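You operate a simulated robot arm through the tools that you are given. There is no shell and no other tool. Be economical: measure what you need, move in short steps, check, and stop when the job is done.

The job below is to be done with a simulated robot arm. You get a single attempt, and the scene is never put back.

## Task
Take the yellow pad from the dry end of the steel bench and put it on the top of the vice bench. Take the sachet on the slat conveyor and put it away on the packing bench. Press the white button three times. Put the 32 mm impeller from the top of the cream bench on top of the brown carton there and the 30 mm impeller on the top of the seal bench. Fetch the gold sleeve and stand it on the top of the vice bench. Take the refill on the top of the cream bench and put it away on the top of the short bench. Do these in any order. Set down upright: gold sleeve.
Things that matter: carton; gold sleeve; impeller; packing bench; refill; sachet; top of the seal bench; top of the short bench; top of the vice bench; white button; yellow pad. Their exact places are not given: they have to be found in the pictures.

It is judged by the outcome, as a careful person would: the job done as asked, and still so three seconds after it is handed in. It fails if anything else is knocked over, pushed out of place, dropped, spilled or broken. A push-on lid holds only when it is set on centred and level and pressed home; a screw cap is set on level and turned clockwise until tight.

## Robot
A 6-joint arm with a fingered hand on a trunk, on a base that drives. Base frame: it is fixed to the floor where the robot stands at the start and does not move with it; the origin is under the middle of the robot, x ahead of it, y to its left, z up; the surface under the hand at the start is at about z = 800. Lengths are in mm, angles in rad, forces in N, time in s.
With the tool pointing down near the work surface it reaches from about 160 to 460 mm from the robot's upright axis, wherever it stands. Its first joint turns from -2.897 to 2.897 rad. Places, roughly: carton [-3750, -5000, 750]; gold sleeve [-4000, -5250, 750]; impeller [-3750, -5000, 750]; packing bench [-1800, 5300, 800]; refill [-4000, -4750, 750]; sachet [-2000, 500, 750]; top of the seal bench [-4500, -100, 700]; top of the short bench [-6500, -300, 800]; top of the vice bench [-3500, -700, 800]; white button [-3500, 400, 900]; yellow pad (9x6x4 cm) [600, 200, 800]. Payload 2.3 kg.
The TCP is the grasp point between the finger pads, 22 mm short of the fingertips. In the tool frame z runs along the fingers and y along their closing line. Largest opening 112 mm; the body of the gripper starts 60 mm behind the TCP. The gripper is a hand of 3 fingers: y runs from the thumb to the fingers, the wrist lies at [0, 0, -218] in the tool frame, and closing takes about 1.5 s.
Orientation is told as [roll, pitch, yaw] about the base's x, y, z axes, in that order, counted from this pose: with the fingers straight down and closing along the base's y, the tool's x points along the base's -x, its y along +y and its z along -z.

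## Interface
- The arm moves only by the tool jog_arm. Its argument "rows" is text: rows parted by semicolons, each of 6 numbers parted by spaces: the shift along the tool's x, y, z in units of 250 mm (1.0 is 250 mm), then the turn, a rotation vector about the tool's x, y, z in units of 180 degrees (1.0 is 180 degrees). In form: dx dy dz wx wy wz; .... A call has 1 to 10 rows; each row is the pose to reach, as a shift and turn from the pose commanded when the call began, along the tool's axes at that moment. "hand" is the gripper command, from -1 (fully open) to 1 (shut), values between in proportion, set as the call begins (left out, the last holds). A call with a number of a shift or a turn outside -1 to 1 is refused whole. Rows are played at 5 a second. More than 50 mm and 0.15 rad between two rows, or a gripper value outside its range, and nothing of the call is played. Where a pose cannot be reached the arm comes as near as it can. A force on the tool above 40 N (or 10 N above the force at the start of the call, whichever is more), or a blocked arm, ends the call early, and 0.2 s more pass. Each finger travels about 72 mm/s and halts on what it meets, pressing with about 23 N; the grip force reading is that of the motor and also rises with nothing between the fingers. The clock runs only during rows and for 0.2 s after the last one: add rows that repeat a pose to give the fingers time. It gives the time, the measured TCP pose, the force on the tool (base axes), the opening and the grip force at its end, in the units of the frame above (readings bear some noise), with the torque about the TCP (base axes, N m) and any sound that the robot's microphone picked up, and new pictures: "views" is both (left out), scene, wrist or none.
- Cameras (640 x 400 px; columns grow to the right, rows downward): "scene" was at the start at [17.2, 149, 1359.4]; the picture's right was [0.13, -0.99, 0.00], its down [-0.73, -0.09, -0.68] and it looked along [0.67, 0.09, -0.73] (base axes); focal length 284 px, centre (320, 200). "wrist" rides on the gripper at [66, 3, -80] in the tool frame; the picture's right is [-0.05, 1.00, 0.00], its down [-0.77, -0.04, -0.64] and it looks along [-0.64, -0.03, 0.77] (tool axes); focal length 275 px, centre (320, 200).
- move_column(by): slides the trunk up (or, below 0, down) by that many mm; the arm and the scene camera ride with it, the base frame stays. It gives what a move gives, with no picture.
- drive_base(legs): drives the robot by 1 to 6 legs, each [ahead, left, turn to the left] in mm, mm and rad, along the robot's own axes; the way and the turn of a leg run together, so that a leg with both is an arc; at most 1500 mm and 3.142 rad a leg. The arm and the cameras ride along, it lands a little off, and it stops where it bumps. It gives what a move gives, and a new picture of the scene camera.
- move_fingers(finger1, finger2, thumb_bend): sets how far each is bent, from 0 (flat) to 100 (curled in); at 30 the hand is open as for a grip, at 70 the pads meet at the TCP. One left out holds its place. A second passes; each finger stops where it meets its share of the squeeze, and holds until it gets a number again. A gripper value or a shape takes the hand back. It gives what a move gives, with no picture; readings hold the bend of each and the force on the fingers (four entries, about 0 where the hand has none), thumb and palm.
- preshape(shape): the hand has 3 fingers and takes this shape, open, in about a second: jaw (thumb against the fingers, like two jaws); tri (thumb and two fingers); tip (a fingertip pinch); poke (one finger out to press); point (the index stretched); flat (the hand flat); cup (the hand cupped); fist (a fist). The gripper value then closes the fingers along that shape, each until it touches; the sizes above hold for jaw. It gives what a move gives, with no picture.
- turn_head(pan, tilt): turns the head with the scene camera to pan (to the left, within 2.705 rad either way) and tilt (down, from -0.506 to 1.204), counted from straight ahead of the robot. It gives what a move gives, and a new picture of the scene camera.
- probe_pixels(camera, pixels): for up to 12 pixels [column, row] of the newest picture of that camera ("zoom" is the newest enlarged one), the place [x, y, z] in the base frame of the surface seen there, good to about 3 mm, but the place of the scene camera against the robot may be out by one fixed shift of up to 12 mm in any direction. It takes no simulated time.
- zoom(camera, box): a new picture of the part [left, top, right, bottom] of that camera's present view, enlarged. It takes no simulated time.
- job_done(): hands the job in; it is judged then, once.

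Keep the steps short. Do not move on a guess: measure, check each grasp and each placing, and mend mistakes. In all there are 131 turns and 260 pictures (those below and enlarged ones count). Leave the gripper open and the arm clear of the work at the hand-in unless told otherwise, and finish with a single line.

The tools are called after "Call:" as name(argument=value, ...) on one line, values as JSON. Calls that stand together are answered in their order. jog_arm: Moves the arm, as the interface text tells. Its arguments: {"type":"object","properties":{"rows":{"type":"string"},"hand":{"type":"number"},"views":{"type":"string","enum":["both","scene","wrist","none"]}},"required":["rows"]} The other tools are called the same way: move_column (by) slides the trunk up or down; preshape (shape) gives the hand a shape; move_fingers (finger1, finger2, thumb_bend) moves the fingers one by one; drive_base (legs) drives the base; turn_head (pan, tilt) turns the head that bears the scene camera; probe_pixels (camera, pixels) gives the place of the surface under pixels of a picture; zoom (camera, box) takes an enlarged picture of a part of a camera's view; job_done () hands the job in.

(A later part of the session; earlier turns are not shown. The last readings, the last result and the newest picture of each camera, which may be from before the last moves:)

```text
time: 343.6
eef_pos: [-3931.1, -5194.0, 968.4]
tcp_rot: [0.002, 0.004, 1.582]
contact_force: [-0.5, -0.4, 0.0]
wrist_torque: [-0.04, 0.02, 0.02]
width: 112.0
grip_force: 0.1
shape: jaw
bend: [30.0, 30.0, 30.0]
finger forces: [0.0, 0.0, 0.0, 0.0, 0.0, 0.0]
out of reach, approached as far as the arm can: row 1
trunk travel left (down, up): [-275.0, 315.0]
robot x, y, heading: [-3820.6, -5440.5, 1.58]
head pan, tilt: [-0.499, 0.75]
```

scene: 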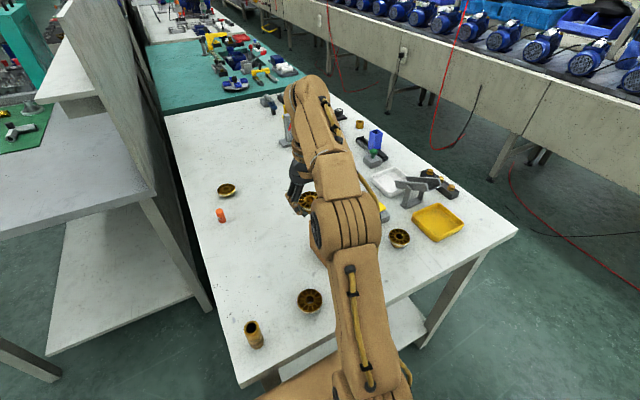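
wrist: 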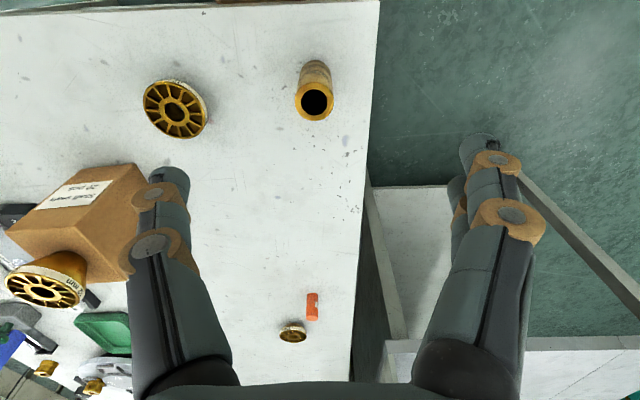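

Call:
probe_pixels(camera="wrist", pixels=[[297, 98], [333, 98], [314, 82], [315, 119], [305, 85], [314, 65], [326, 112], [303, 112], [165, 105]])

Call:
zoom(camera="wrist", box=[260, 40, 370, 140])

```text
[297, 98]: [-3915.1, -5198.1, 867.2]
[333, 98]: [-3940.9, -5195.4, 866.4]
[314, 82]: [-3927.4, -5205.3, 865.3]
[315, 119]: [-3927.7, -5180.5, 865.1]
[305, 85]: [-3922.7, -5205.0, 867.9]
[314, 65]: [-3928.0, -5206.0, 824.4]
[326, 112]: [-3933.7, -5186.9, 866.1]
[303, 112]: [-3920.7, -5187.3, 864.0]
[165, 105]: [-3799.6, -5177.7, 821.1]
```

```text
4.00 times, centred on (315, 90) of wrist
```

zoom: 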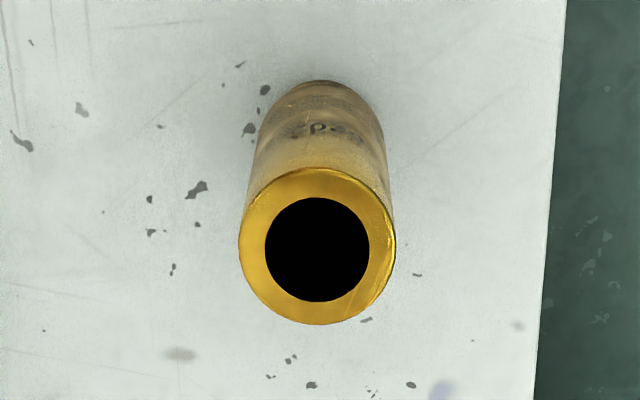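

Sleeve centre (-3928,-5193), top 866, Ø≈27, 67 tall. Descend to z≈838 and close.

Call:
jog_arm(rows="0 -0.012 0.15 0 0 0; 0 -0.012 0.32 0 0 0; 0 -0.012 0.46 0 0 0; 0 -0.012 0.522 0 0 0; 0 -0.012 0.522 0 0 0", views="none")

Call:
jog_arm(rows="0 0 0 0 0 0; 0 0 0 0 0 0; 0 0 0 0 0 0; 0 0 0 0 0 0; 0 0 0 0 0 0; 0 0 0 0 0 0; 0 0 0 0 0 0; 0 0 0 0 0 0", hand=1, views="wrist")

```text
time: 344.8
eef_pos: [-3928.4, -5195.4, 837.6]
tcp_rot: [0.003, 0.003, 1.582]
contact_force: [0.2, -0.2, -0.4]
wrist_torque: [0.01, -0.03, -0.01]
width: 111.9
grip_force: 0.0
shape: jaw
bend: [30.0, 30.0, 30.0]
finger forces: [0.1, 0.0, 0.0, 0.1, 0.0, 0.1]
trunk travel left (down, up): [-275.0, 315.0]
robot x, y, heading: [-3818.2, -5437.5, 1.579]
head pan, tilt: [-0.499, 0.75]
```

```text
time: 346.6
eef_pos: [-3928.1, -5194.7, 837.1]
tcp_rot: [0.002, 0.002, 1.583]
contact_force: [0.1, 0.7, 0.9]
wrist_torque: [0.0, 0.02, -0.03]
width: 17.1
grip_force: 22.5
shape: jaw
bend: [72.0, 73.0, 70.0]
finger forces: [10.4, 10.8, 0.1, 0.0, 20.5, 0.1]
trunk travel left (down, up): [-275.0, 315.0]
robot x, y, heading: [-3817.6, -5441.3, 1.581]
head pan, tilt: [-0.499, 0.75]
```

wrist: 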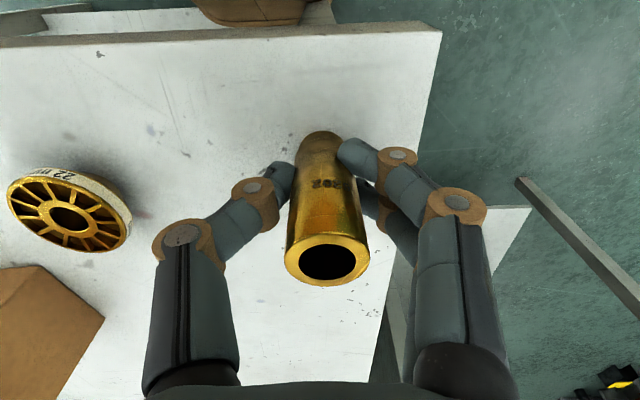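

Gripped. Lift straight up and centre the tool in front of the robot.

Call:
jog_arm(rows="0 0 -0.12 0 0 0; 0 0 -0.3 0 0 0; 0 0 -0.48 0 0 0; 0 0 -0.66 0 0 0; -0.05 -0.17 -0.68 0 0 0; -0.1 -0.34 -0.7 0 0 0; -0.15 -0.44 -0.7 0 0 0", views="wrist")

Call:
drive_base(legs=[[-300, 0, 0], [0, -1190, 0], [1500, 0, 0], [1500, 0, 0], [1500, 0, 0], [450, 0, 0]])

```text
time: 348.2
eef_pos: [-3817.1, -5153.5, 1013.8]
tcp_rot: [0.003, 0.003, 1.583]
contact_force: [-0.1, -0.3, -1.2]
wrist_torque: [0.0, -0.03, -0.02]
width: 16.7
grip_force: 22.9
shape: jaw
bend: [72.0, 73.0, 70.0]
finger forces: [11.4, 11.6, 0.0, 0.0, 20.5, 0.0]
trunk travel left (down, up): [-275.0, 315.0]
robot x, y, heading: [-3817.8, -5440.5, 1.58]
head pan, tilt: [-0.499, 0.75]
```

wrist: 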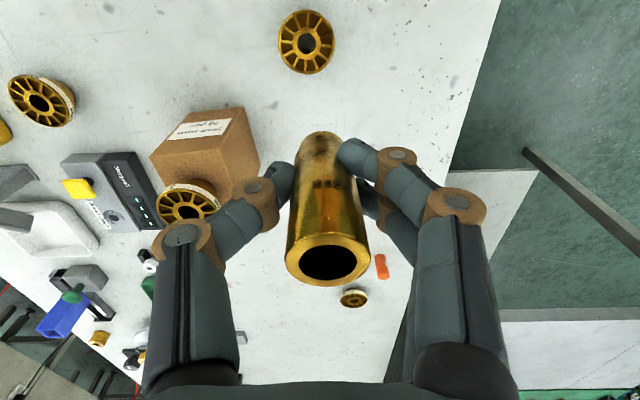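

```text
time: 379.6
eef_pos: [-2643.6, -447.2, 1013.5]
tcp_rot: [0.002, 0.004, 1.568]
contact_force: [-0.3, -0.1, -0.3]
wrist_torque: [-0.03, -0.03, 0.01]
width: 17.1
grip_force: 23.3
shape: jaw
bend: [72.0, 73.0, 70.0]
finger forces: [11.5, 11.6, 0.1, 0.0, 20.6, 0.0]
trunk travel left (down, up): [-275.0, 315.0]
robot x, y, heading: [-2649.4, -736.7, 1.562]
head pan, tilt: [-0.499, 0.75]
```

scene: 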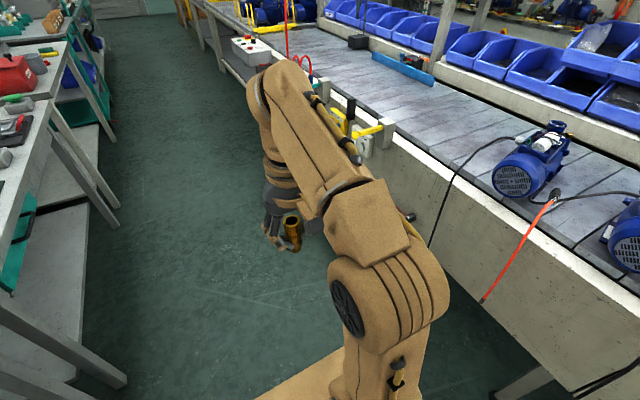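

Turn to face the vice bench and approach in front of the strip, with the head looking down at it.

Call:
drive_base(legs=[[0, 0, 1.579], [0, 50, 0], [345, 0, 0]])

Call:
turn_head(pan=0.25, tilt=0.85)

Call:
jog_arm(rows="0 0 0.1 0 0 0; 0 0 0.2 0 0 0", views="wrist")

```text
time: 386.2
eef_pos: [-3279.3, -790.1, 1012.8]
tcp_rot: [0.001, 0.004, -3.127]
contact_force: [-0.2, -0.2, -2.3]
wrist_torque: [0.0, 0.0, 0.01]
width: 16.8
grip_force: 22.7
shape: jaw
bend: [72.0, 73.0, 70.0]
finger forces: [11.4, 11.5, 0.0, 0.0, 20.5, 0.0]
trunk travel left (down, up): [-275.0, 315.0]
robot x, y, heading: [-2992.8, -788.2, -3.131]
head pan, tilt: [-0.499, 0.75]
```

scene: 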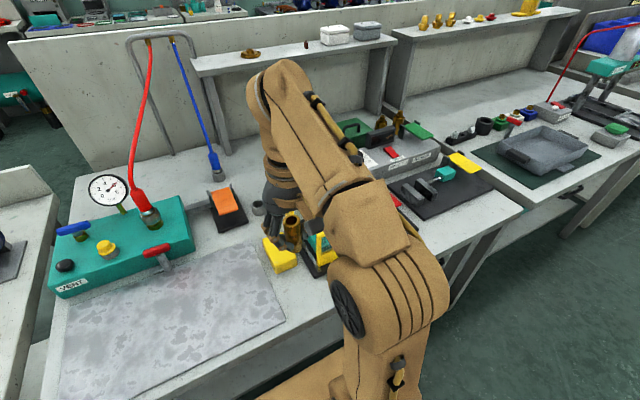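

```text
time: 387.3
eef_pos: [-3278.4, -790.3, 1012.5]
tcp_rot: [0.001, 0.003, -3.126]
contact_force: [0.6, -1.0, -0.8]
wrist_torque: [0.02, 0.01, -0.01]
width: 16.8
grip_force: 23.0
shape: jaw
bend: [72.0, 73.0, 70.0]
finger forces: [11.4, 11.6, 0.1, 0.0, 20.4, 0.0]
trunk travel left (down, up): [-275.0, 315.0]
robot x, y, heading: [-2989.9, -792.0, -3.13]
head pan, tilt: [0.25, 0.85]
```

scene: 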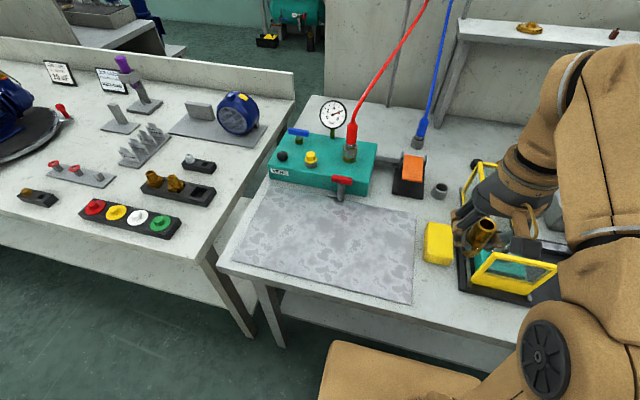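

```text
time: 387.9
eef_pos: [-3279.3, -789.9, 962.4]
tcp_rot: [0.001, 0.004, -3.126]
contact_force: [-0.1, 0.1, -0.9]
wrist_torque: [-0.02, 0.01, -0.03]
width: 17.1
grip_force: 23.0
shape: jaw
bend: [72.0, 73.0, 70.0]
finger forces: [11.5, 11.9, 0.0, 0.1, 20.4, 0.0]
trunk travel left (down, up): [-275.0, 315.0]
robot x, y, heading: [-2992.8, -791.5, -3.131]
head pan, tilt: [0.25, 0.85]
```

wrist: 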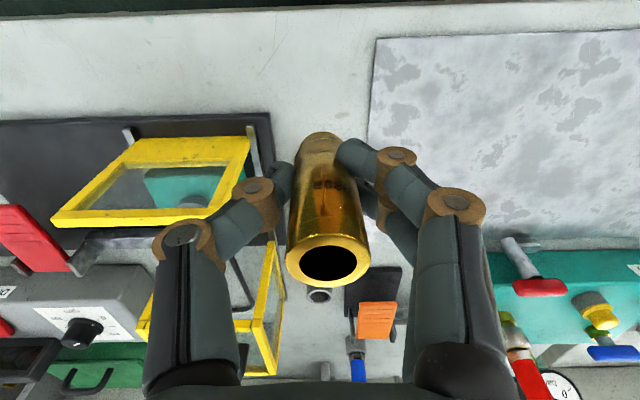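

Call:
probe_pixels(camera="wrist", pixels=[[272, 118], [372, 60], [370, 120], [320, 60], [320, 22], [290, 118], [250, 145], [200, 110], [320, 100]])

```text
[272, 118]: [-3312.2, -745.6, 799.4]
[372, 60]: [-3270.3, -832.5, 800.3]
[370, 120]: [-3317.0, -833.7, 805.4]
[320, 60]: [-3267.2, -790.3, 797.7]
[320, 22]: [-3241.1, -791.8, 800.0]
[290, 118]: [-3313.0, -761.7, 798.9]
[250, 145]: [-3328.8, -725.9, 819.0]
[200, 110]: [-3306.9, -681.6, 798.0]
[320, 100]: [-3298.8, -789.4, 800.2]
```

Place at (-3285,-789): lower to TCP z≈839 and check.

Call:
jog_arm(rows="-0.024 0 0.15 0 0 0; -0.024 0 0.3 0 0 0; -0.024 0 0.44 0 0 0; -0.024 0 0.48 0 0 0; -0.024 0 0.494 0 0 0; -0.024 0 0.494 0 0 0", views="both")

Call:
zoom(camera="scene", box=[400, 190, 540, 310])

```text
time: 389.3
eef_pos: [-3283.9, -790.7, 839.7]
tcp_rot: [0.0, 0.006, -3.125]
contact_force: [0.0, 0.9, -1.2]
wrist_torque: [0.03, 0.02, 0.01]
width: 16.8
grip_force: 22.7
shape: jaw
bend: [72.0, 73.0, 70.0]
finger forces: [11.7, 12.0, 0.0, 0.0, 20.2, 0.1]
trunk travel left (down, up): [-275.0, 315.0]
robot x, y, heading: [-2991.2, -790.1, -3.13]
head pan, tilt: [0.25, 0.85]
```

scene: 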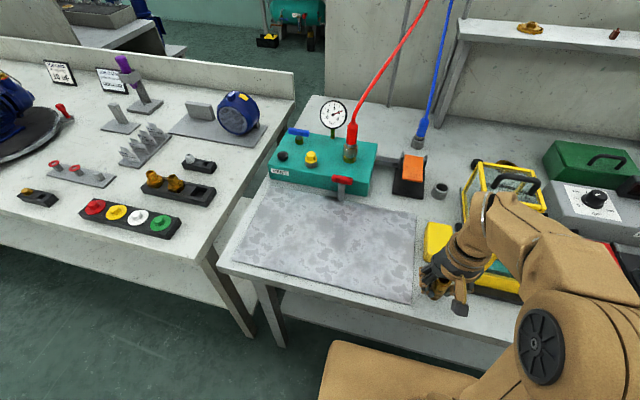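
wrist: 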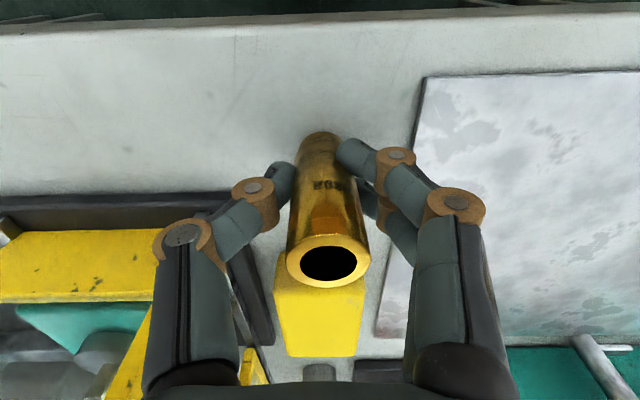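

```text
3.33 times, centred on (470, 250) of scene
```

zoom: 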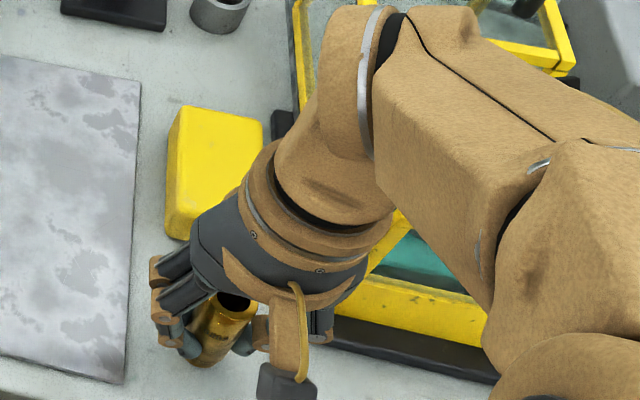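

Lower in small steps until it touches.

Call:
jog_arm(rows="0 0 0.004 0 0 0; 0 0 0.007 0 0 0; 0 0 0.01 0 0 0; 0 0 0.01 0 0 0", views="none")

```text
time: 390.3
eef_pos: [-3284.6, -790.1, 837.6]
tcp_rot: [0.003, 0.003, -3.126]
contact_force: [0.2, 0.5, 3.8]
wrist_torque: [-0.03, 0.01, 0.0]
width: 16.8
grip_force: 23.4
shape: jaw
bend: [72.0, 73.0, 70.0]
finger forces: [12.2, 12.6, 0.0, 0.1, 21.6, 0.1]
trunk travel left (down, up): [-275.0, 315.0]
robot x, y, heading: [-2991.4, -792.0, -3.13]
head pan, tilt: [0.25, 0.85]
```

Contact (+3.8 N). Open partway, then check before lifting.

Call:
jog_arm(rows="0 0 -0.002 0 0 0; 0 0 -0.002 0 0 0; 0 0 -0.002 0 0 0; 0 0 -0.002 0 0 0; 0 0 -0.002 0 0 0; 0 0 -0.002 0 0 0", hand=-0.1, views="wrist")

```text
time: 391.7
eef_pos: [-3284.1, -789.6, 837.6]
tcp_rot: [0.001, 0.004, -3.124]
contact_force: [-0.7, -0.9, 1.3]
wrist_torque: [-0.02, 0.02, -0.01]
width: 60.9
grip_force: 0.1
shape: jaw
bend: [72.0, 72.0, 70.0]
finger forces: [0.1, 0.0, 0.0, 0.0, 0.0, 0.1]
trunk travel left (down, up): [-275.0, 315.0]
robot x, y, heading: [-2994.7, -790.9, -3.131]
head pan, tilt: [0.25, 0.85]
```

wrist: 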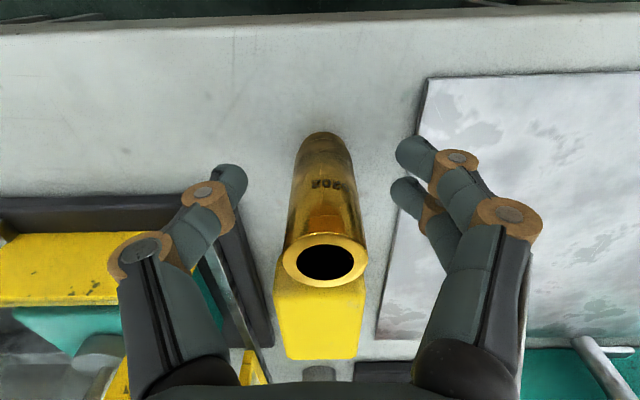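

The sleeve stands upright by itself. Lift clear, then drive back to the cream bench for the 30 mm impeller.

Call:
jog_arm(rows="0 0 -0.1 0 0 0; 0 0 -0.25 0 0 0; 0 0 -0.42 0 0 0; 0 0 -0.6 0 0 0; 0 0 -0.72 0 0 0", views="wrist")

Call:
drive_base(legs=[[-350, 0, 0], [0, 0, 1.56], [1500, 0, 0], [1500, 0, 0], [1500, 0, 0], [470, 0, 0]])

```text
time: 392.9
eef_pos: [-3284.7, -788.8, 1018.7]
tcp_rot: [0.001, 0.005, -3.125]
contact_force: [0.4, 0.1, 0.7]
wrist_torque: [0.01, 0.03, -0.01]
width: 61.1
grip_force: 0.0
shape: jaw
bend: [72.0, 72.0, 70.0]
finger forces: [0.1, 0.0, 0.0, 0.0, 0.0, 0.0]
trunk travel left (down, up): [-275.0, 315.0]
robot x, y, heading: [-2987.0, -788.2, -3.132]
head pan, tilt: [0.25, 0.85]
```

wrist: 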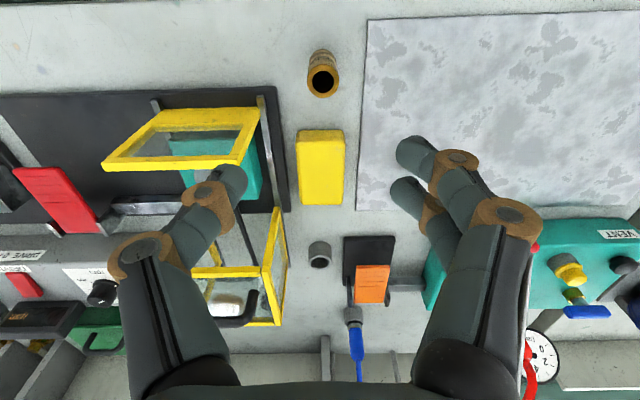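

```text
time: 422.4
eef_pos: [-2545.9, -6043.5, 1017.2]
tcp_rot: [0.001, 0.004, -1.534]
contact_force: [0.3, -0.5, 0.7]
wrist_torque: [0.03, 0.02, -0.02]
width: 61.1
grip_force: 0.1
shape: jaw
bend: [72.0, 72.0, 70.0]
finger forces: [0.0, 0.1, 0.1, 0.0, 0.0, 0.0]
trunk travel left (down, up): [-275.0, 315.0]
robot x, y, heading: [-2550.1, -5755.1, -1.537]
head pan, tilt: [0.25, 0.85]
```

scene: 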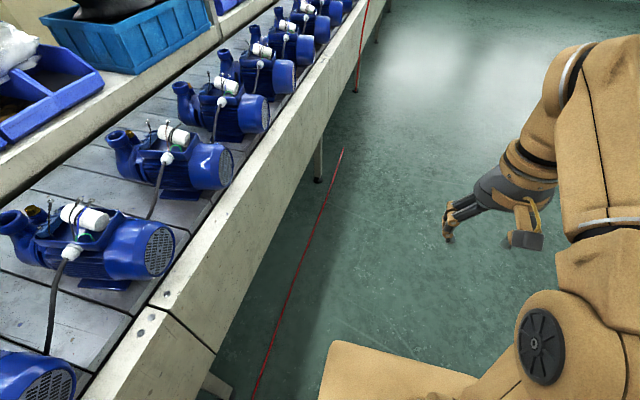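

Call:
drive_base(legs=[[0, 0, 3.108], [0, 985, 0], [300, 0, 0]])

Call:
jog_arm(rows="0 0 0 0 0 0; 0 0 0.15 0 0 0; 0 0 0.15 0 0 0; 0 0 0.15 0 0 0", hand=-1, views="wrist")

```text
time: 436.5
eef_pos: [-3554.9, -5197.8, 1017.6]
tcp_rot: [0.001, 0.003, 1.612]
contact_force: [0.4, 0.8, -0.6]
wrist_torque: [-0.01, 0.02, -0.02]
width: 61.2
grip_force: 0.0
shape: jaw
bend: [72.0, 72.0, 70.0]
finger forces: [0.1, 0.0, 0.0, 0.1, 0.0, 0.0]
trunk travel left (down, up): [-275.0, 315.0]
robot x, y, heading: [-3548.3, -5492.2, 1.612]
head pan, tilt: [0.25, 0.85]
```

scene: 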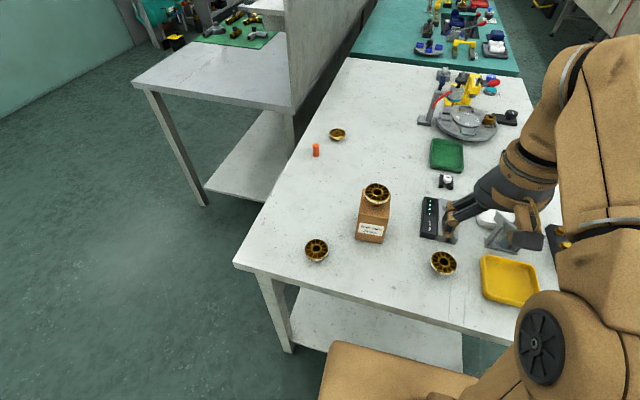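

```text
time: 437.5
eef_pos: [-3555.0, -5197.0, 979.5]
tcp_rot: [0.001, 0.003, 1.612]
contact_force: [-0.8, 0.2, 0.2]
wrist_torque: [-0.01, 0.01, -0.03]
width: 112.2
grip_force: 0.0
shape: jaw
bend: [30.0, 30.0, 30.0]
finger forces: [0.1, 0.1, 0.0, 0.0, 0.0, 0.0]
trunk travel left (down, up): [-275.0, 315.0]
robot x, y, heading: [-3547.1, -5487.4, 1.608]
head pan, tilt: [0.25, 0.85]
```

wrist: 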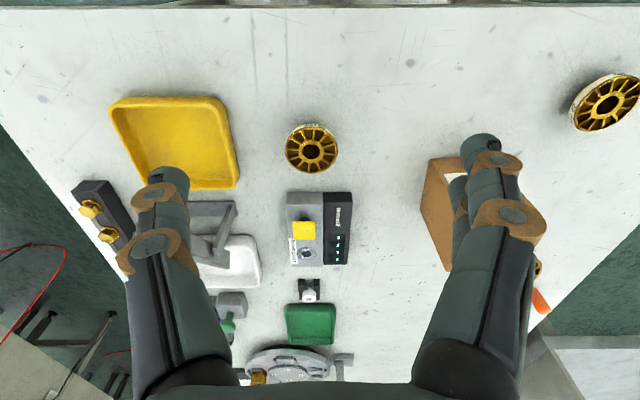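

Call:
probe_pixels(camera="wrist", pixels=[[287, 150], [336, 150], [312, 130], [312, 171], [238, 160], [232, 120], [290, 195], [350, 195], [305, 220], [440, 200]])

Call:
zoom(camera="wrist", box=[260, 100, 360, 200])

```text
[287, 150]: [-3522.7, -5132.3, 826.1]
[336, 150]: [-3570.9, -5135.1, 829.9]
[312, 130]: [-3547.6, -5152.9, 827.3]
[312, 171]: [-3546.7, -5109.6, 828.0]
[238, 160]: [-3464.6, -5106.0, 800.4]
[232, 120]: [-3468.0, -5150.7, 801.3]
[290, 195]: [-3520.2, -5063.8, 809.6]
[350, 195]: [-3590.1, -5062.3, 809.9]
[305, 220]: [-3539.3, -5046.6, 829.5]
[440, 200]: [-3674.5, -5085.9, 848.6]
```

```text
4.00 times, centred on (310, 150) of wrist
```

zoom: 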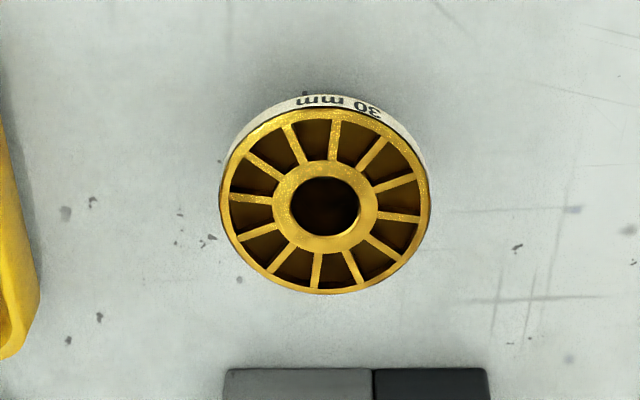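

D is confirmed "30 mm" at (-3547,-5132), top 828. The tray is near, so I'll descend with a partial opening (~85 mm).

Call:
jog_arm(rows="-0.13 -0.021 0 0 0 0; -0.258 -0.042 0.1 0 0 0; -0.258 -0.042 0.28 0 0 0; -0.258 -0.042 0.42 0 0 0; -0.258 -0.042 0.42 0 0 0", hand=-0.5, views="wrist")

Call:
probe_pixels(camera="wrist", pixels=[[320, 100], [320, 120], [300, 130], [340, 130], [320, 150], [280, 130], [360, 130]])

```text
time: 438.7
eef_pos: [-3547.5, -5133.4, 872.6]
tcp_rot: [0.001, 0.003, 1.612]
contact_force: [-0.8, 0.5, 0.0]
wrist_torque: [0.0, -0.01, -0.01]
width: 84.4
grip_force: 0.1
shape: jaw
bend: [63.0, 63.0, 60.0]
finger forces: [0.0, 0.0, 0.0, 0.0, 0.0, 0.0]
trunk travel left (down, up): [-275.0, 315.0]
robot x, y, heading: [-3547.6, -5492.0, 1.609]
head pan, tilt: [0.25, 0.85]
```

wrist: 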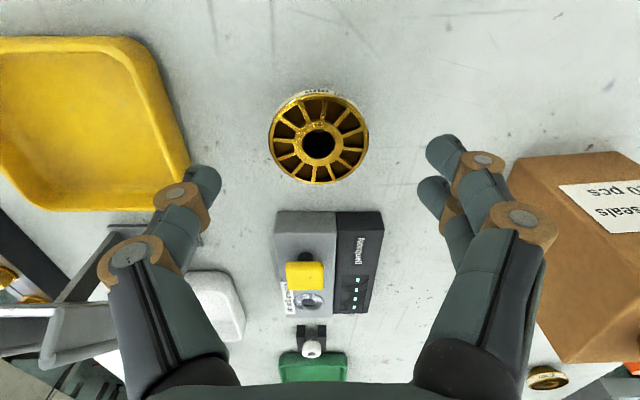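

```text
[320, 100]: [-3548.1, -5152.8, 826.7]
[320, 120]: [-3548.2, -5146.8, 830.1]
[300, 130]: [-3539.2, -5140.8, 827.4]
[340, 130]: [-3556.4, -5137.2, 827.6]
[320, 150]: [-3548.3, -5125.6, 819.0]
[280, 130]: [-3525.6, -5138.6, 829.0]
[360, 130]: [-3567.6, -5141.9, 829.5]
```

Call:
jog_arm(rows="0 0 0.1 0 0 0; 0 0 0.17 0 0 0; 0 0 0.196 0 0 0; 0 0 0.196 0 0 0", views="none")

Call:
jog_arm(rows="0 0 0 0 0 0; 0 0 0 0 0 0; 0 0 0 0 0 0; 0 0 0 0 0 0; 0 0 0 0 0 0; 0 0 0 0 0 0; 0 0 -0.12 0 0 0; 0 0 -0.3 0 0 0; 0.05 0 -0.45 0 0 0; 0.1 0 -0.6 0 0 0", hand=1, views="both")

```text
time: 439.7
eef_pos: [-3546.6, -5134.4, 825.4]
tcp_rot: [0.003, 0.005, 1.613]
contact_force: [0.3, 0.8, -1.0]
wrist_torque: [-0.01, -0.05, -0.04]
width: 84.2
grip_force: 0.1
shape: jaw
bend: [63.0, 63.0, 60.0]
finger forces: [0.1, 0.1, 0.0, 0.0, 0.1, 0.1]
trunk travel left (down, up): [-275.0, 315.0]
robot x, y, heading: [-3548.4, -5491.6, 1.612]
head pan, tilt: [0.25, 0.85]
```

```text
time: 441.9
eef_pos: [-3546.2, -5157.1, 975.0]
tcp_rot: [0.0, 0.004, 1.612]
contact_force: [0.4, 0.0, -2.9]
wrist_torque: [-0.02, -0.02, -0.01]
width: 29.7
grip_force: 23.2
shape: jaw
bend: [73.0, 73.0, 73.0]
finger forces: [10.9, 10.2, 0.1, 0.0, 19.6, 0.0]
trunk travel left (down, up): [-275.0, 315.0]
robot x, y, heading: [-3548.1, -5493.8, 1.607]
head pan, tilt: [0.25, 0.85]
```

scene: 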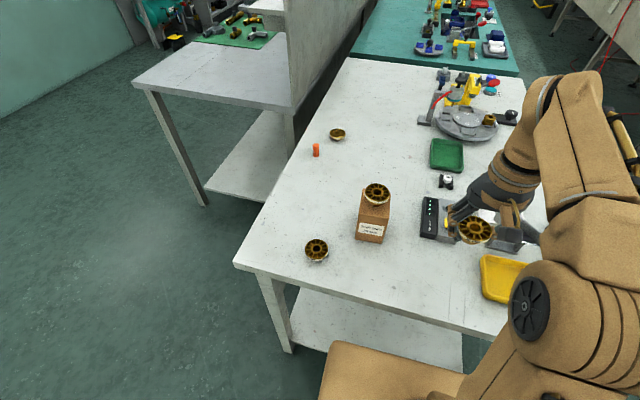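
wrist: 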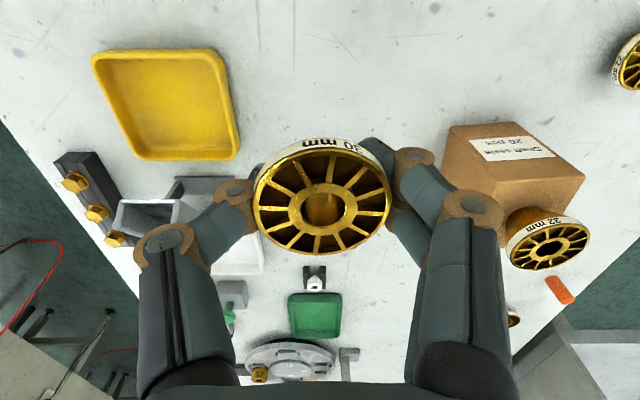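

The 30 mm impeller is held. Pull in, back off and go round to the west aisle.

Call:
jog_arm(rows="0.1 0 -0.12 0 0 0; 0.2 0 -0.16 0 0 0", views="none")

Call:
drive_base(legs=[[-300, 0, -0.04], [0, 1500, 0], [0, 200, 0]])

Call:
turn_head(pan=0.05, tilt=0.3)

```text
time: 442.5
eef_pos: [-3543.7, -5207.8, 1015.2]
tcp_rot: [0.003, 0.003, 1.614]
contact_force: [-0.6, 0.3, -2.7]
wrist_torque: [0.01, 0.0, 0.01]
width: 29.7
grip_force: 22.9
shape: jaw
bend: [73.0, 73.0, 73.0]
finger forces: [11.0, 10.2, 0.1, 0.1, 19.7, 0.0]
trunk travel left (down, up): [-275.0, 315.0]
robot x, y, heading: [-3546.1, -5489.5, 1.612]
head pan, tilt: [0.25, 0.85]
```

```text
time: 452.8
eef_pos: [-5236.3, -5530.4, 1013.9]
tcp_rot: [0.002, 0.005, 1.594]
contact_force: [-0.2, 0.0, -2.6]
wrist_torque: [0.01, -0.03, 0.03]
width: 29.7
grip_force: 22.8
shape: jaw
bend: [73.0, 73.0, 73.0]
finger forces: [11.0, 10.1, 0.1, 0.1, 19.6, 0.0]
trunk travel left (down, up): [-275.0, 315.0]
robot x, y, heading: [-5242.5, -5816.2, 1.588]
head pan, tilt: [0.25, 0.85]
```

scene: 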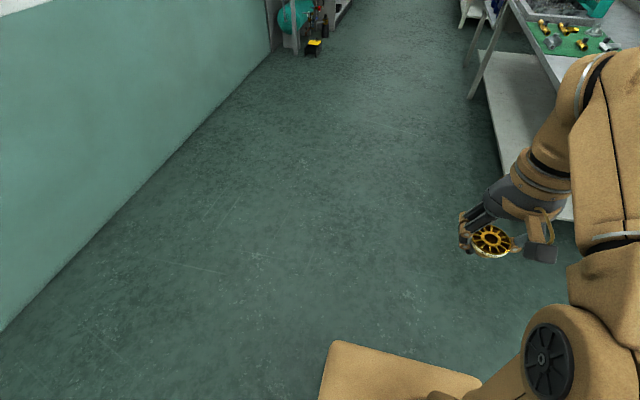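

```text
time: 453.8
eef_pos: [-5234.9, -5529.6, 1015.1]
tcp_rot: [0.003, 0.004, 1.593]
contact_force: [0.2, -0.6, -2.8]
wrist_torque: [0.01, 0.01, 0.0]
width: 29.8
grip_force: 22.6
shape: jaw
bend: [73.0, 73.0, 73.0]
finger forces: [10.9, 10.1, 0.1, 0.0, 19.7, 0.0]
trunk travel left (down, up): [-275.0, 315.0]
robot x, y, heading: [-5246.1, -5810.1, 1.589]
head pan, tilt: [0.051, 0.3]
```

scene: 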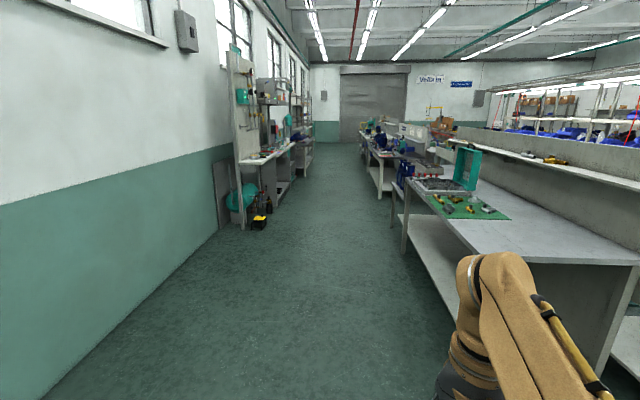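

Call:
probe_pixels(camera="scene", pixels=[[243, 228], [265, 222], [215, 235], [380, 195], [393, 225], [310, 175], [240, 160], [400, 245], [365, 160], [410, 160], [440, 215], [480, 180]])

Call:
zoom(camera="scene", box=[200, 80, 520, 280])

```text
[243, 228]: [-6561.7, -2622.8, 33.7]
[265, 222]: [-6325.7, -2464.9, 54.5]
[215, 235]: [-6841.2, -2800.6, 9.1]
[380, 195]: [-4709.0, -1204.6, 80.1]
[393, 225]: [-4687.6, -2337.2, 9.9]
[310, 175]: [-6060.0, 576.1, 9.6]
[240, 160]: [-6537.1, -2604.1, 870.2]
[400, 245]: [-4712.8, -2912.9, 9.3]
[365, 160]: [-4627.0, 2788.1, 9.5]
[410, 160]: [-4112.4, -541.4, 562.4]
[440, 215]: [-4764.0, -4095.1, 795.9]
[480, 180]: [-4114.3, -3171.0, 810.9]
```

```text
2.00 times, centred on (360, 180) of scene
```

zoom: 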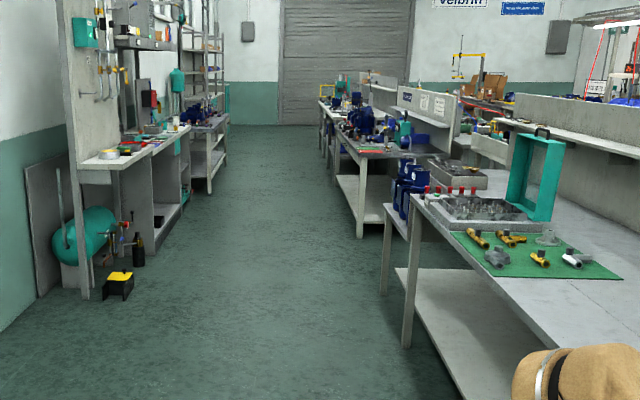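

West aisle is clear (x -6300…-4760). Drive north to y≈-100 and face the seal bench.

Call:
drive_base(legs=[[1500, 0, -0.018], [1500, 0, 0], [1500, 0, 0], [1100, 0, 0], [0, 0, -1.571]])

Call:
turn_head(pan=0.15, tilt=0.5)

```text
time: 484.3
eef_pos: [-4944.3, -242.5, 1015.0]
tcp_rot: [0.001, 0.004, 0.004]
contact_force: [0.0, 0.2, -1.9]
wrist_torque: [-0.02, 0.02, -0.01]
width: 28.8
grip_force: 23.1
shape: jaw
bend: [73.0, 73.0, 73.0]
finger forces: [10.9, 10.4, 0.0, 0.0, 19.7, 0.0]
trunk travel left (down, up): [-275.0, 315.0]
robot x, y, heading: [-5227.2, -229.0, -0.004]
head pan, tilt: [0.051, 0.3]
```

scene: 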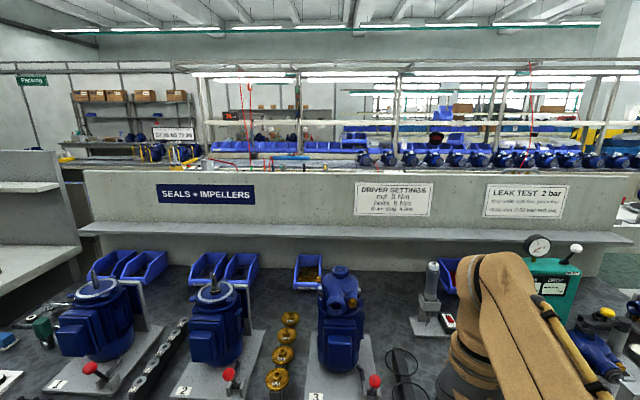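

```text
time: 485.0
eef_pos: [-4943.9, -243.4, 1015.8]
tcp_rot: [0.003, 0.005, 0.004]
contact_force: [0.0, 0.1, -2.6]
wrist_torque: [0.01, -0.02, 0.01]
width: 28.9
grip_force: 23.0
shape: jaw
bend: [73.0, 73.0, 73.0]
finger forces: [10.9, 10.3, 0.0, 0.0, 19.7, 0.0]
trunk travel left (down, up): [-275.0, 315.0]
robot x, y, heading: [-5230.7, -225.2, -0.005]
head pan, tilt: [0.15, 0.499]
```

scene: 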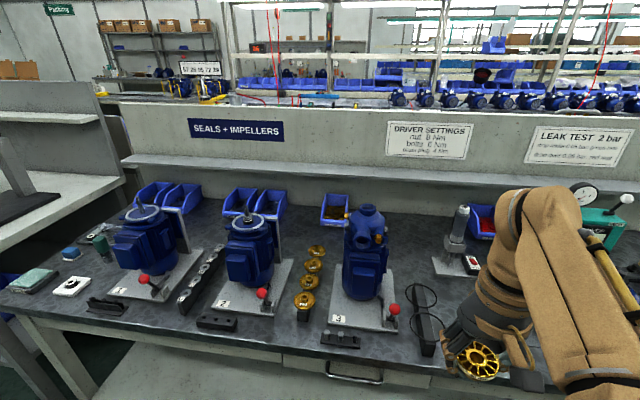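

Call:
zoom(camera="scene", box=[180, 190, 500, 390])

Call:
probe_pixels(camera="scene", pixels=[[318, 248], [310, 265], [308, 280], [305, 302], [260, 345], [400, 250], [410, 270], [435, 350], [420, 300], [300, 230], [455, 350], [395, 365]])

```text
2.00 times, centred on (340, 290) of scene
```

zoom: 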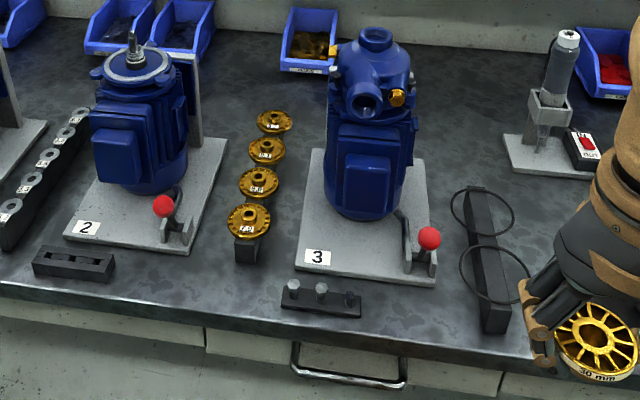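

```text
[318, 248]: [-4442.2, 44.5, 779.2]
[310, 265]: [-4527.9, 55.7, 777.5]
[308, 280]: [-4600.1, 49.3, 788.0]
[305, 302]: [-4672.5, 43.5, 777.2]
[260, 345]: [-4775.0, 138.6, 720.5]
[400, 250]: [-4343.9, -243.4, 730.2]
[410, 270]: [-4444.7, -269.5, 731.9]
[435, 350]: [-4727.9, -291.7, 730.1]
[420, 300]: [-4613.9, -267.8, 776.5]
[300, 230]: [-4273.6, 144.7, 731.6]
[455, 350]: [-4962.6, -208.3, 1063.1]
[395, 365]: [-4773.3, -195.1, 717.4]
```

The bench top here is at z≈720. Front space right of the O-ring rack may be free; I'll move there and look with both cameras.

Call:
drive_base(legs=[[0, -230, 0], [170, 0, 0]])

Call:
jog_arm(rows="0 0 0.02 0 0 0", views="wrist")

```text
time: 487.8
eef_pos: [-4774.5, -474.0, 1014.8]
tcp_rot: [0.003, 0.003, 0.002]
contact_force: [0.2, 0.2, -3.6]
wrist_torque: [-0.02, 0.02, -0.03]
width: 28.6
grip_force: 23.4
shape: jaw
bend: [73.0, 73.0, 73.0]
finger forces: [10.9, 10.4, 0.1, 0.0, 19.8, 0.0]
trunk travel left (down, up): [-275.0, 315.0]
robot x, y, heading: [-5058.9, -461.0, -0.0]
head pan, tilt: [0.15, 0.499]
```

scene: 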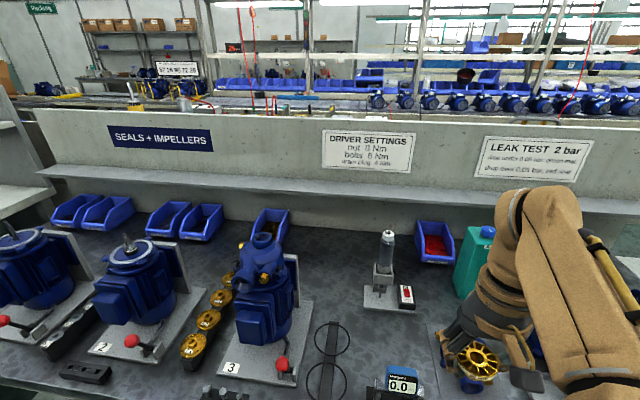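

```text
time: 488.2
eef_pos: [-4775.7, -472.9, 1009.5]
tcp_rot: [0.001, 0.006, 0.003]
contact_force: [-0.4, -0.1, -2.7]
wrist_torque: [0.02, 0.01, 0.0]
width: 29.0
grip_force: 22.7
shape: jaw
bend: [73.0, 73.0, 73.0]
finger forces: [10.9, 10.4, 0.0, 0.0, 19.7, 0.1]
trunk travel left (down, up): [-275.0, 315.0]
robot x, y, heading: [-5060.6, -466.1, -0.002]
head pan, tilt: [0.15, 0.499]
```

wrist: 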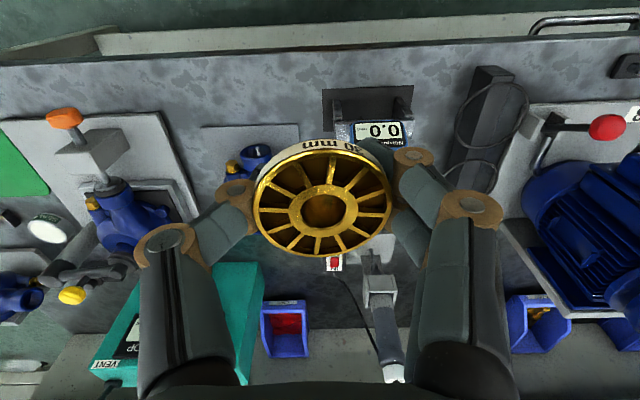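

A free patch shows at wrist px (245,95), left of the gauge. Measure it.

Call:
probe_pixels(camera="wrist", pixels=[[245, 95], [165, 110], [185, 150], [322, 100], [245, 122], [245, 62], [250, 130], [300, 128], [200, 128], [165, 140], [270, 160], [65, 115]])

Call:
zoom(camera="wrist", box=[120, 40, 400, 220])

```text
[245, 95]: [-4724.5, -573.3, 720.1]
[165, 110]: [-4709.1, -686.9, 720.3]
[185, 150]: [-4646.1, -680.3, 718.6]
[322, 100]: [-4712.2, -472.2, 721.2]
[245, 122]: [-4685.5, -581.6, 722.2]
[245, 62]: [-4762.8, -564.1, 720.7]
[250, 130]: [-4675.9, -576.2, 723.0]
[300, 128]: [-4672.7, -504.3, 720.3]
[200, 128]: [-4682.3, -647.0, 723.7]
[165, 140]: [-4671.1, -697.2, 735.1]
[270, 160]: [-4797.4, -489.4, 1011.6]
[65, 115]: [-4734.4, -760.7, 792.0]
```

```text
2.22 times, centred on (260, 130) of wrist
```

zoom: 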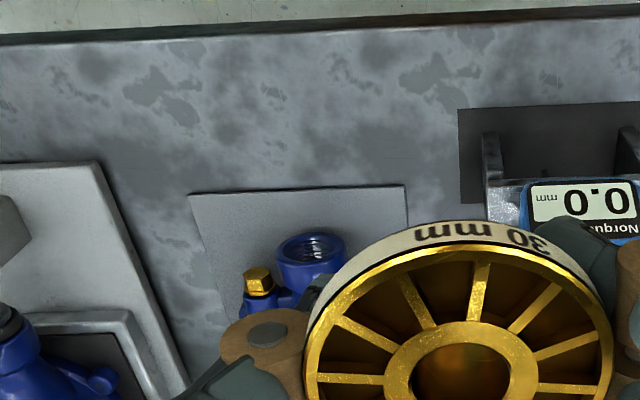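

The free patch spans x -4768…-4690, y -690…-490. Target (-4727,-575). First over it and down to z≈790.

Call:
jog_arm(rows="-0.064 -0.136 0 0 0 0; -0.128 -0.272 0 0 0 0; -0.192 -0.408 0.05 0 0 0; -0.192 -0.408 0.24 0 0 0; -0.192 -0.408 0.43 0 0 0; -0.192 -0.408 0.62 0 0 0; -0.192 -0.408 0.8 0 0 0; -0.192 -0.408 0.87 0 0 0; -0.192 -0.408 0.87 0 0 0", views="both")

```text
time: 490.2
eef_pos: [-4727.8, -574.2, 792.3]
tcp_rot: [0.002, 0.003, 0.003]
contact_force: [0.4, 0.8, -2.4]
wrist_torque: [0.01, -0.04, 0.01]
width: 28.8
grip_force: 22.6
shape: jaw
bend: [73.0, 73.0, 73.0]
finger forces: [10.8, 10.6, 0.0, 0.1, 20.0, 0.0]
trunk travel left (down, up): [-275.0, 315.0]
robot x, y, heading: [-5058.5, -459.2, -0.003]
head pan, tilt: [0.15, 0.499]
```

scene: 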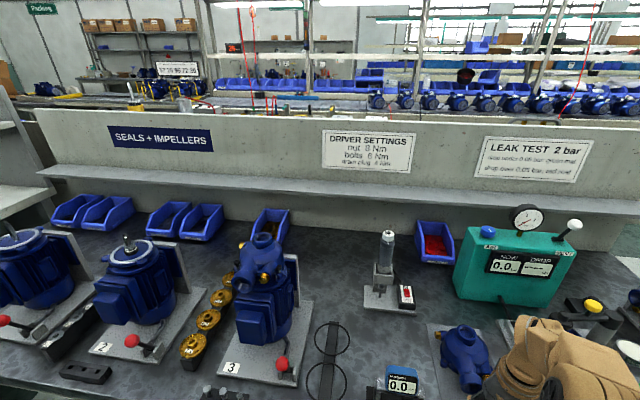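
wrist: 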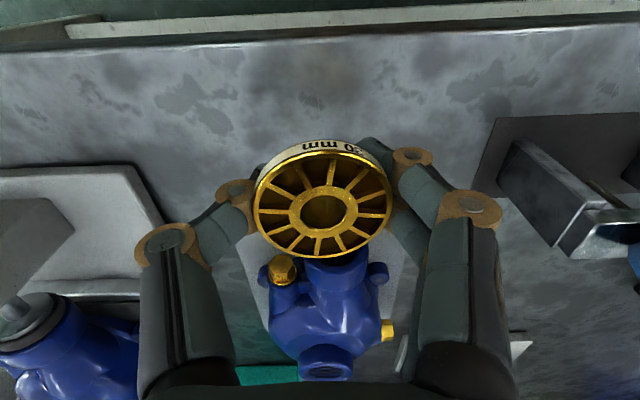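

Call:
probe_pixels(camera="wrist", pixels=[[285, 268], [325, 268], [340, 290], [375, 270], [320, 370], [350, 45], [320, 110], [320, 330]])

```text
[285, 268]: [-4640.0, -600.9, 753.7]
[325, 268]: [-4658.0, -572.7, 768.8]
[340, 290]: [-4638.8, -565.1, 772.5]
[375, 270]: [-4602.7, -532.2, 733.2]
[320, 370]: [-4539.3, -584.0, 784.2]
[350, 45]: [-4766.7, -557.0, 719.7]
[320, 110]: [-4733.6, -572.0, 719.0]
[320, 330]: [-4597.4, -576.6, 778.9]
```

Clearance is fine. Lower to 747.5.

Call:
jog_arm(rows="0 0 0.1 0 0 0; 0 0 0.16 0 0 0; 0 0 0.178 0 0 0; 0 0 0.178 0 0 0", views="none")

Call:
jog_arm(rows="0 0 0.004 0 0 0; 0 0 0.006 0 0 0; 0 0 0.006 0 0 0", views="none")

```text
time: 491.2
eef_pos: [-4728.7, -573.4, 747.8]
tcp_rot: [0.003, 0.005, 0.003]
contact_force: [-0.9, -0.7, -3.1]
wrist_torque: [0.02, -0.03, -0.04]
width: 28.8
grip_force: 23.3
shape: jaw
bend: [73.0, 73.0, 73.0]
finger forces: [10.9, 10.6, 0.0, 0.0, 19.9, 0.1]
trunk travel left (down, up): [-275.0, 315.0]
robot x, y, heading: [-5060.9, -461.1, 0.002]
head pan, tilt: [0.15, 0.499]
```

```text
time: 492.0
eef_pos: [-4727.2, -572.9, 745.0]
tcp_rot: [0.003, 0.003, 0.003]
contact_force: [0.3, 0.0, -2.4]
wrist_torque: [-0.03, -0.02, 0.02]
width: 28.6
grip_force: 22.9
shape: jaw
bend: [73.0, 73.0, 73.0]
finger forces: [10.8, 10.7, 0.1, 0.0, 19.9, 0.1]
trunk travel left (down, up): [-275.0, 315.0]
robot x, y, heading: [-5063.1, -457.9, 0.001]
head pan, tilt: [0.15, 0.499]
```

Call:
jog_arm(rows="0 0 0.003 0 0 0; 0 0 0.006 0 0 0; 0 0 0.006 0 0 0", views="none")

Call:
jog_arm(rows="0 0 0.003 0 0 0; 0 0 0.003 0 0 0", views="none")

```text
time: 492.8
eef_pos: [-4728.8, -574.0, 745.8]
tcp_rot: [0.0, 0.004, 0.003]
contact_force: [0.3, -0.7, -3.5]
wrist_torque: [0.0, 0.02, 0.02]
width: 28.2
grip_force: 22.8
shape: jaw
bend: [73.0, 73.0, 73.0]
finger forces: [10.8, 10.6, 0.1, 0.1, 19.9, 0.0]
trunk travel left (down, up): [-275.0, 315.0]
robot x, y, heading: [-5059.6, -460.5, -0.0]
head pan, tilt: [0.15, 0.499]
```

```text
time: 493.4
eef_pos: [-4727.9, -574.9, 742.3]
tcp_rot: [0.0, 0.004, 0.004]
contact_force: [-0.3, 0.6, -2.7]
wrist_torque: [-0.03, 0.01, 0.01]
width: 28.6
grip_force: 23.3
shape: jaw
bend: [73.0, 73.0, 73.0]
finger forces: [10.8, 10.6, 0.0, 0.1, 19.9, 0.1]
trunk travel left (down, up): [-275.0, 315.0]
robot x, y, heading: [-5058.2, -460.6, -0.003]
head pan, tilt: [0.15, 0.499]
```

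Call:
jog_arm(rows="0 0 0.003 0 0 0; 0 0 0.006 0 0 0; 0 0 0.006 0 0 0", views="wrist")

Call:
zoom(camera="wrist", box=[220, 100, 420, 270])

```text
time: 494.2
eef_pos: [-4729.3, -573.1, 742.2]
tcp_rot: [0.002, 0.003, 0.003]
contact_force: [0.8, -0.1, 1.8]
wrist_torque: [0.03, -0.01, -0.01]
width: 28.4
grip_force: 22.5
shape: jaw
bend: [73.0, 73.0, 73.0]
finger forces: [11.3, 11.2, 0.0, 0.1, 19.8, 0.0]
trunk travel left (down, up): [-275.0, 315.0]
robot x, y, heading: [-5058.2, -463.2, 0.002]
head pan, tilt: [0.15, 0.499]
```

wrist: 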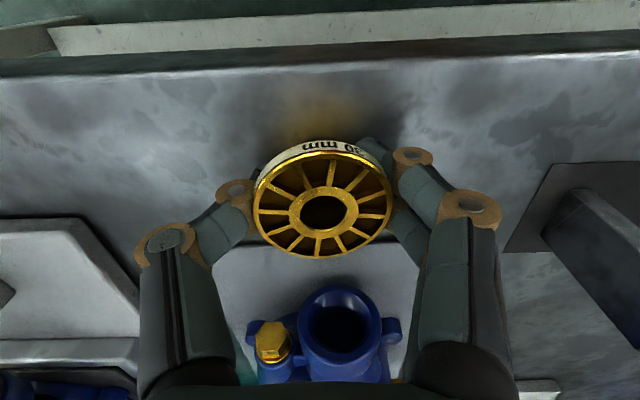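

```text
2.35 times, centred on (320, 185) of wrist
```

zoom: 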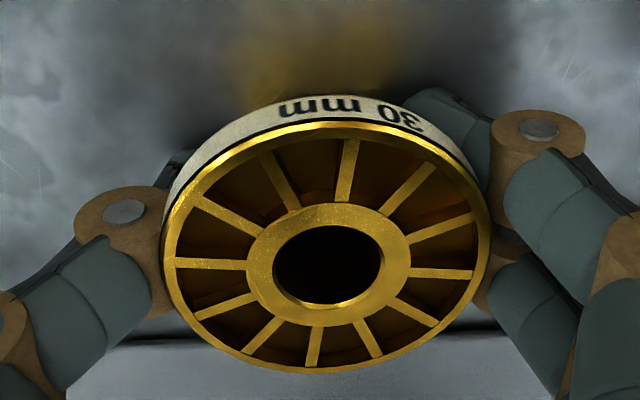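

Touching (force now +1.8). Open and lift straight up.

Call:
jog_arm(rows="0 0 0 0 0 0; 0 0 0 0 0 0; 0 0 0 0 0 0; 0 0 0 0 0 0; 0 0 0 0 0 0; 0 0 0 0 0 0; 0 0 -0.1 0 0 0; 0 0 -0.28 0 0 0; 0 0 -0.46 0 0 0; 0 0 -0.64 0 0 0", hand=-0.7, views="wrist")

```text
time: 496.4
eef_pos: [-4728.9, -575.7, 902.8]
tcp_rot: [0.001, 0.002, 0.004]
contact_force: [-0.2, 0.7, 0.0]
wrist_torque: [-0.03, 0.01, 0.03]
width: 95.1
grip_force: 0.1
shape: jaw
bend: [54.0, 54.0, 50.0]
finger forces: [0.0, 0.1, 0.0, 0.1, 0.0, 0.0]
trunk travel left (down, up): [-275.0, 315.0]
robot x, y, heading: [-5056.0, -461.5, -0.0]
head pan, tilt: [0.15, 0.499]
```

wrist: 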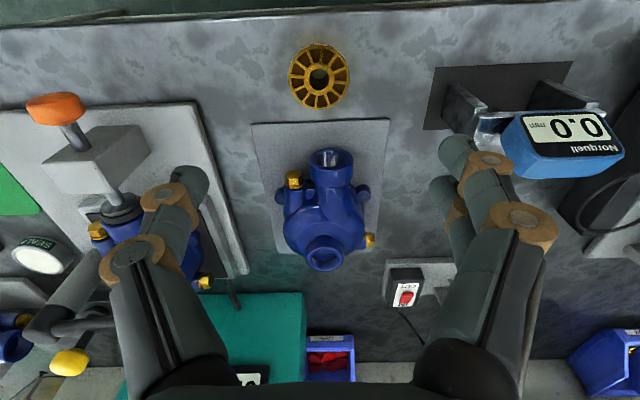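

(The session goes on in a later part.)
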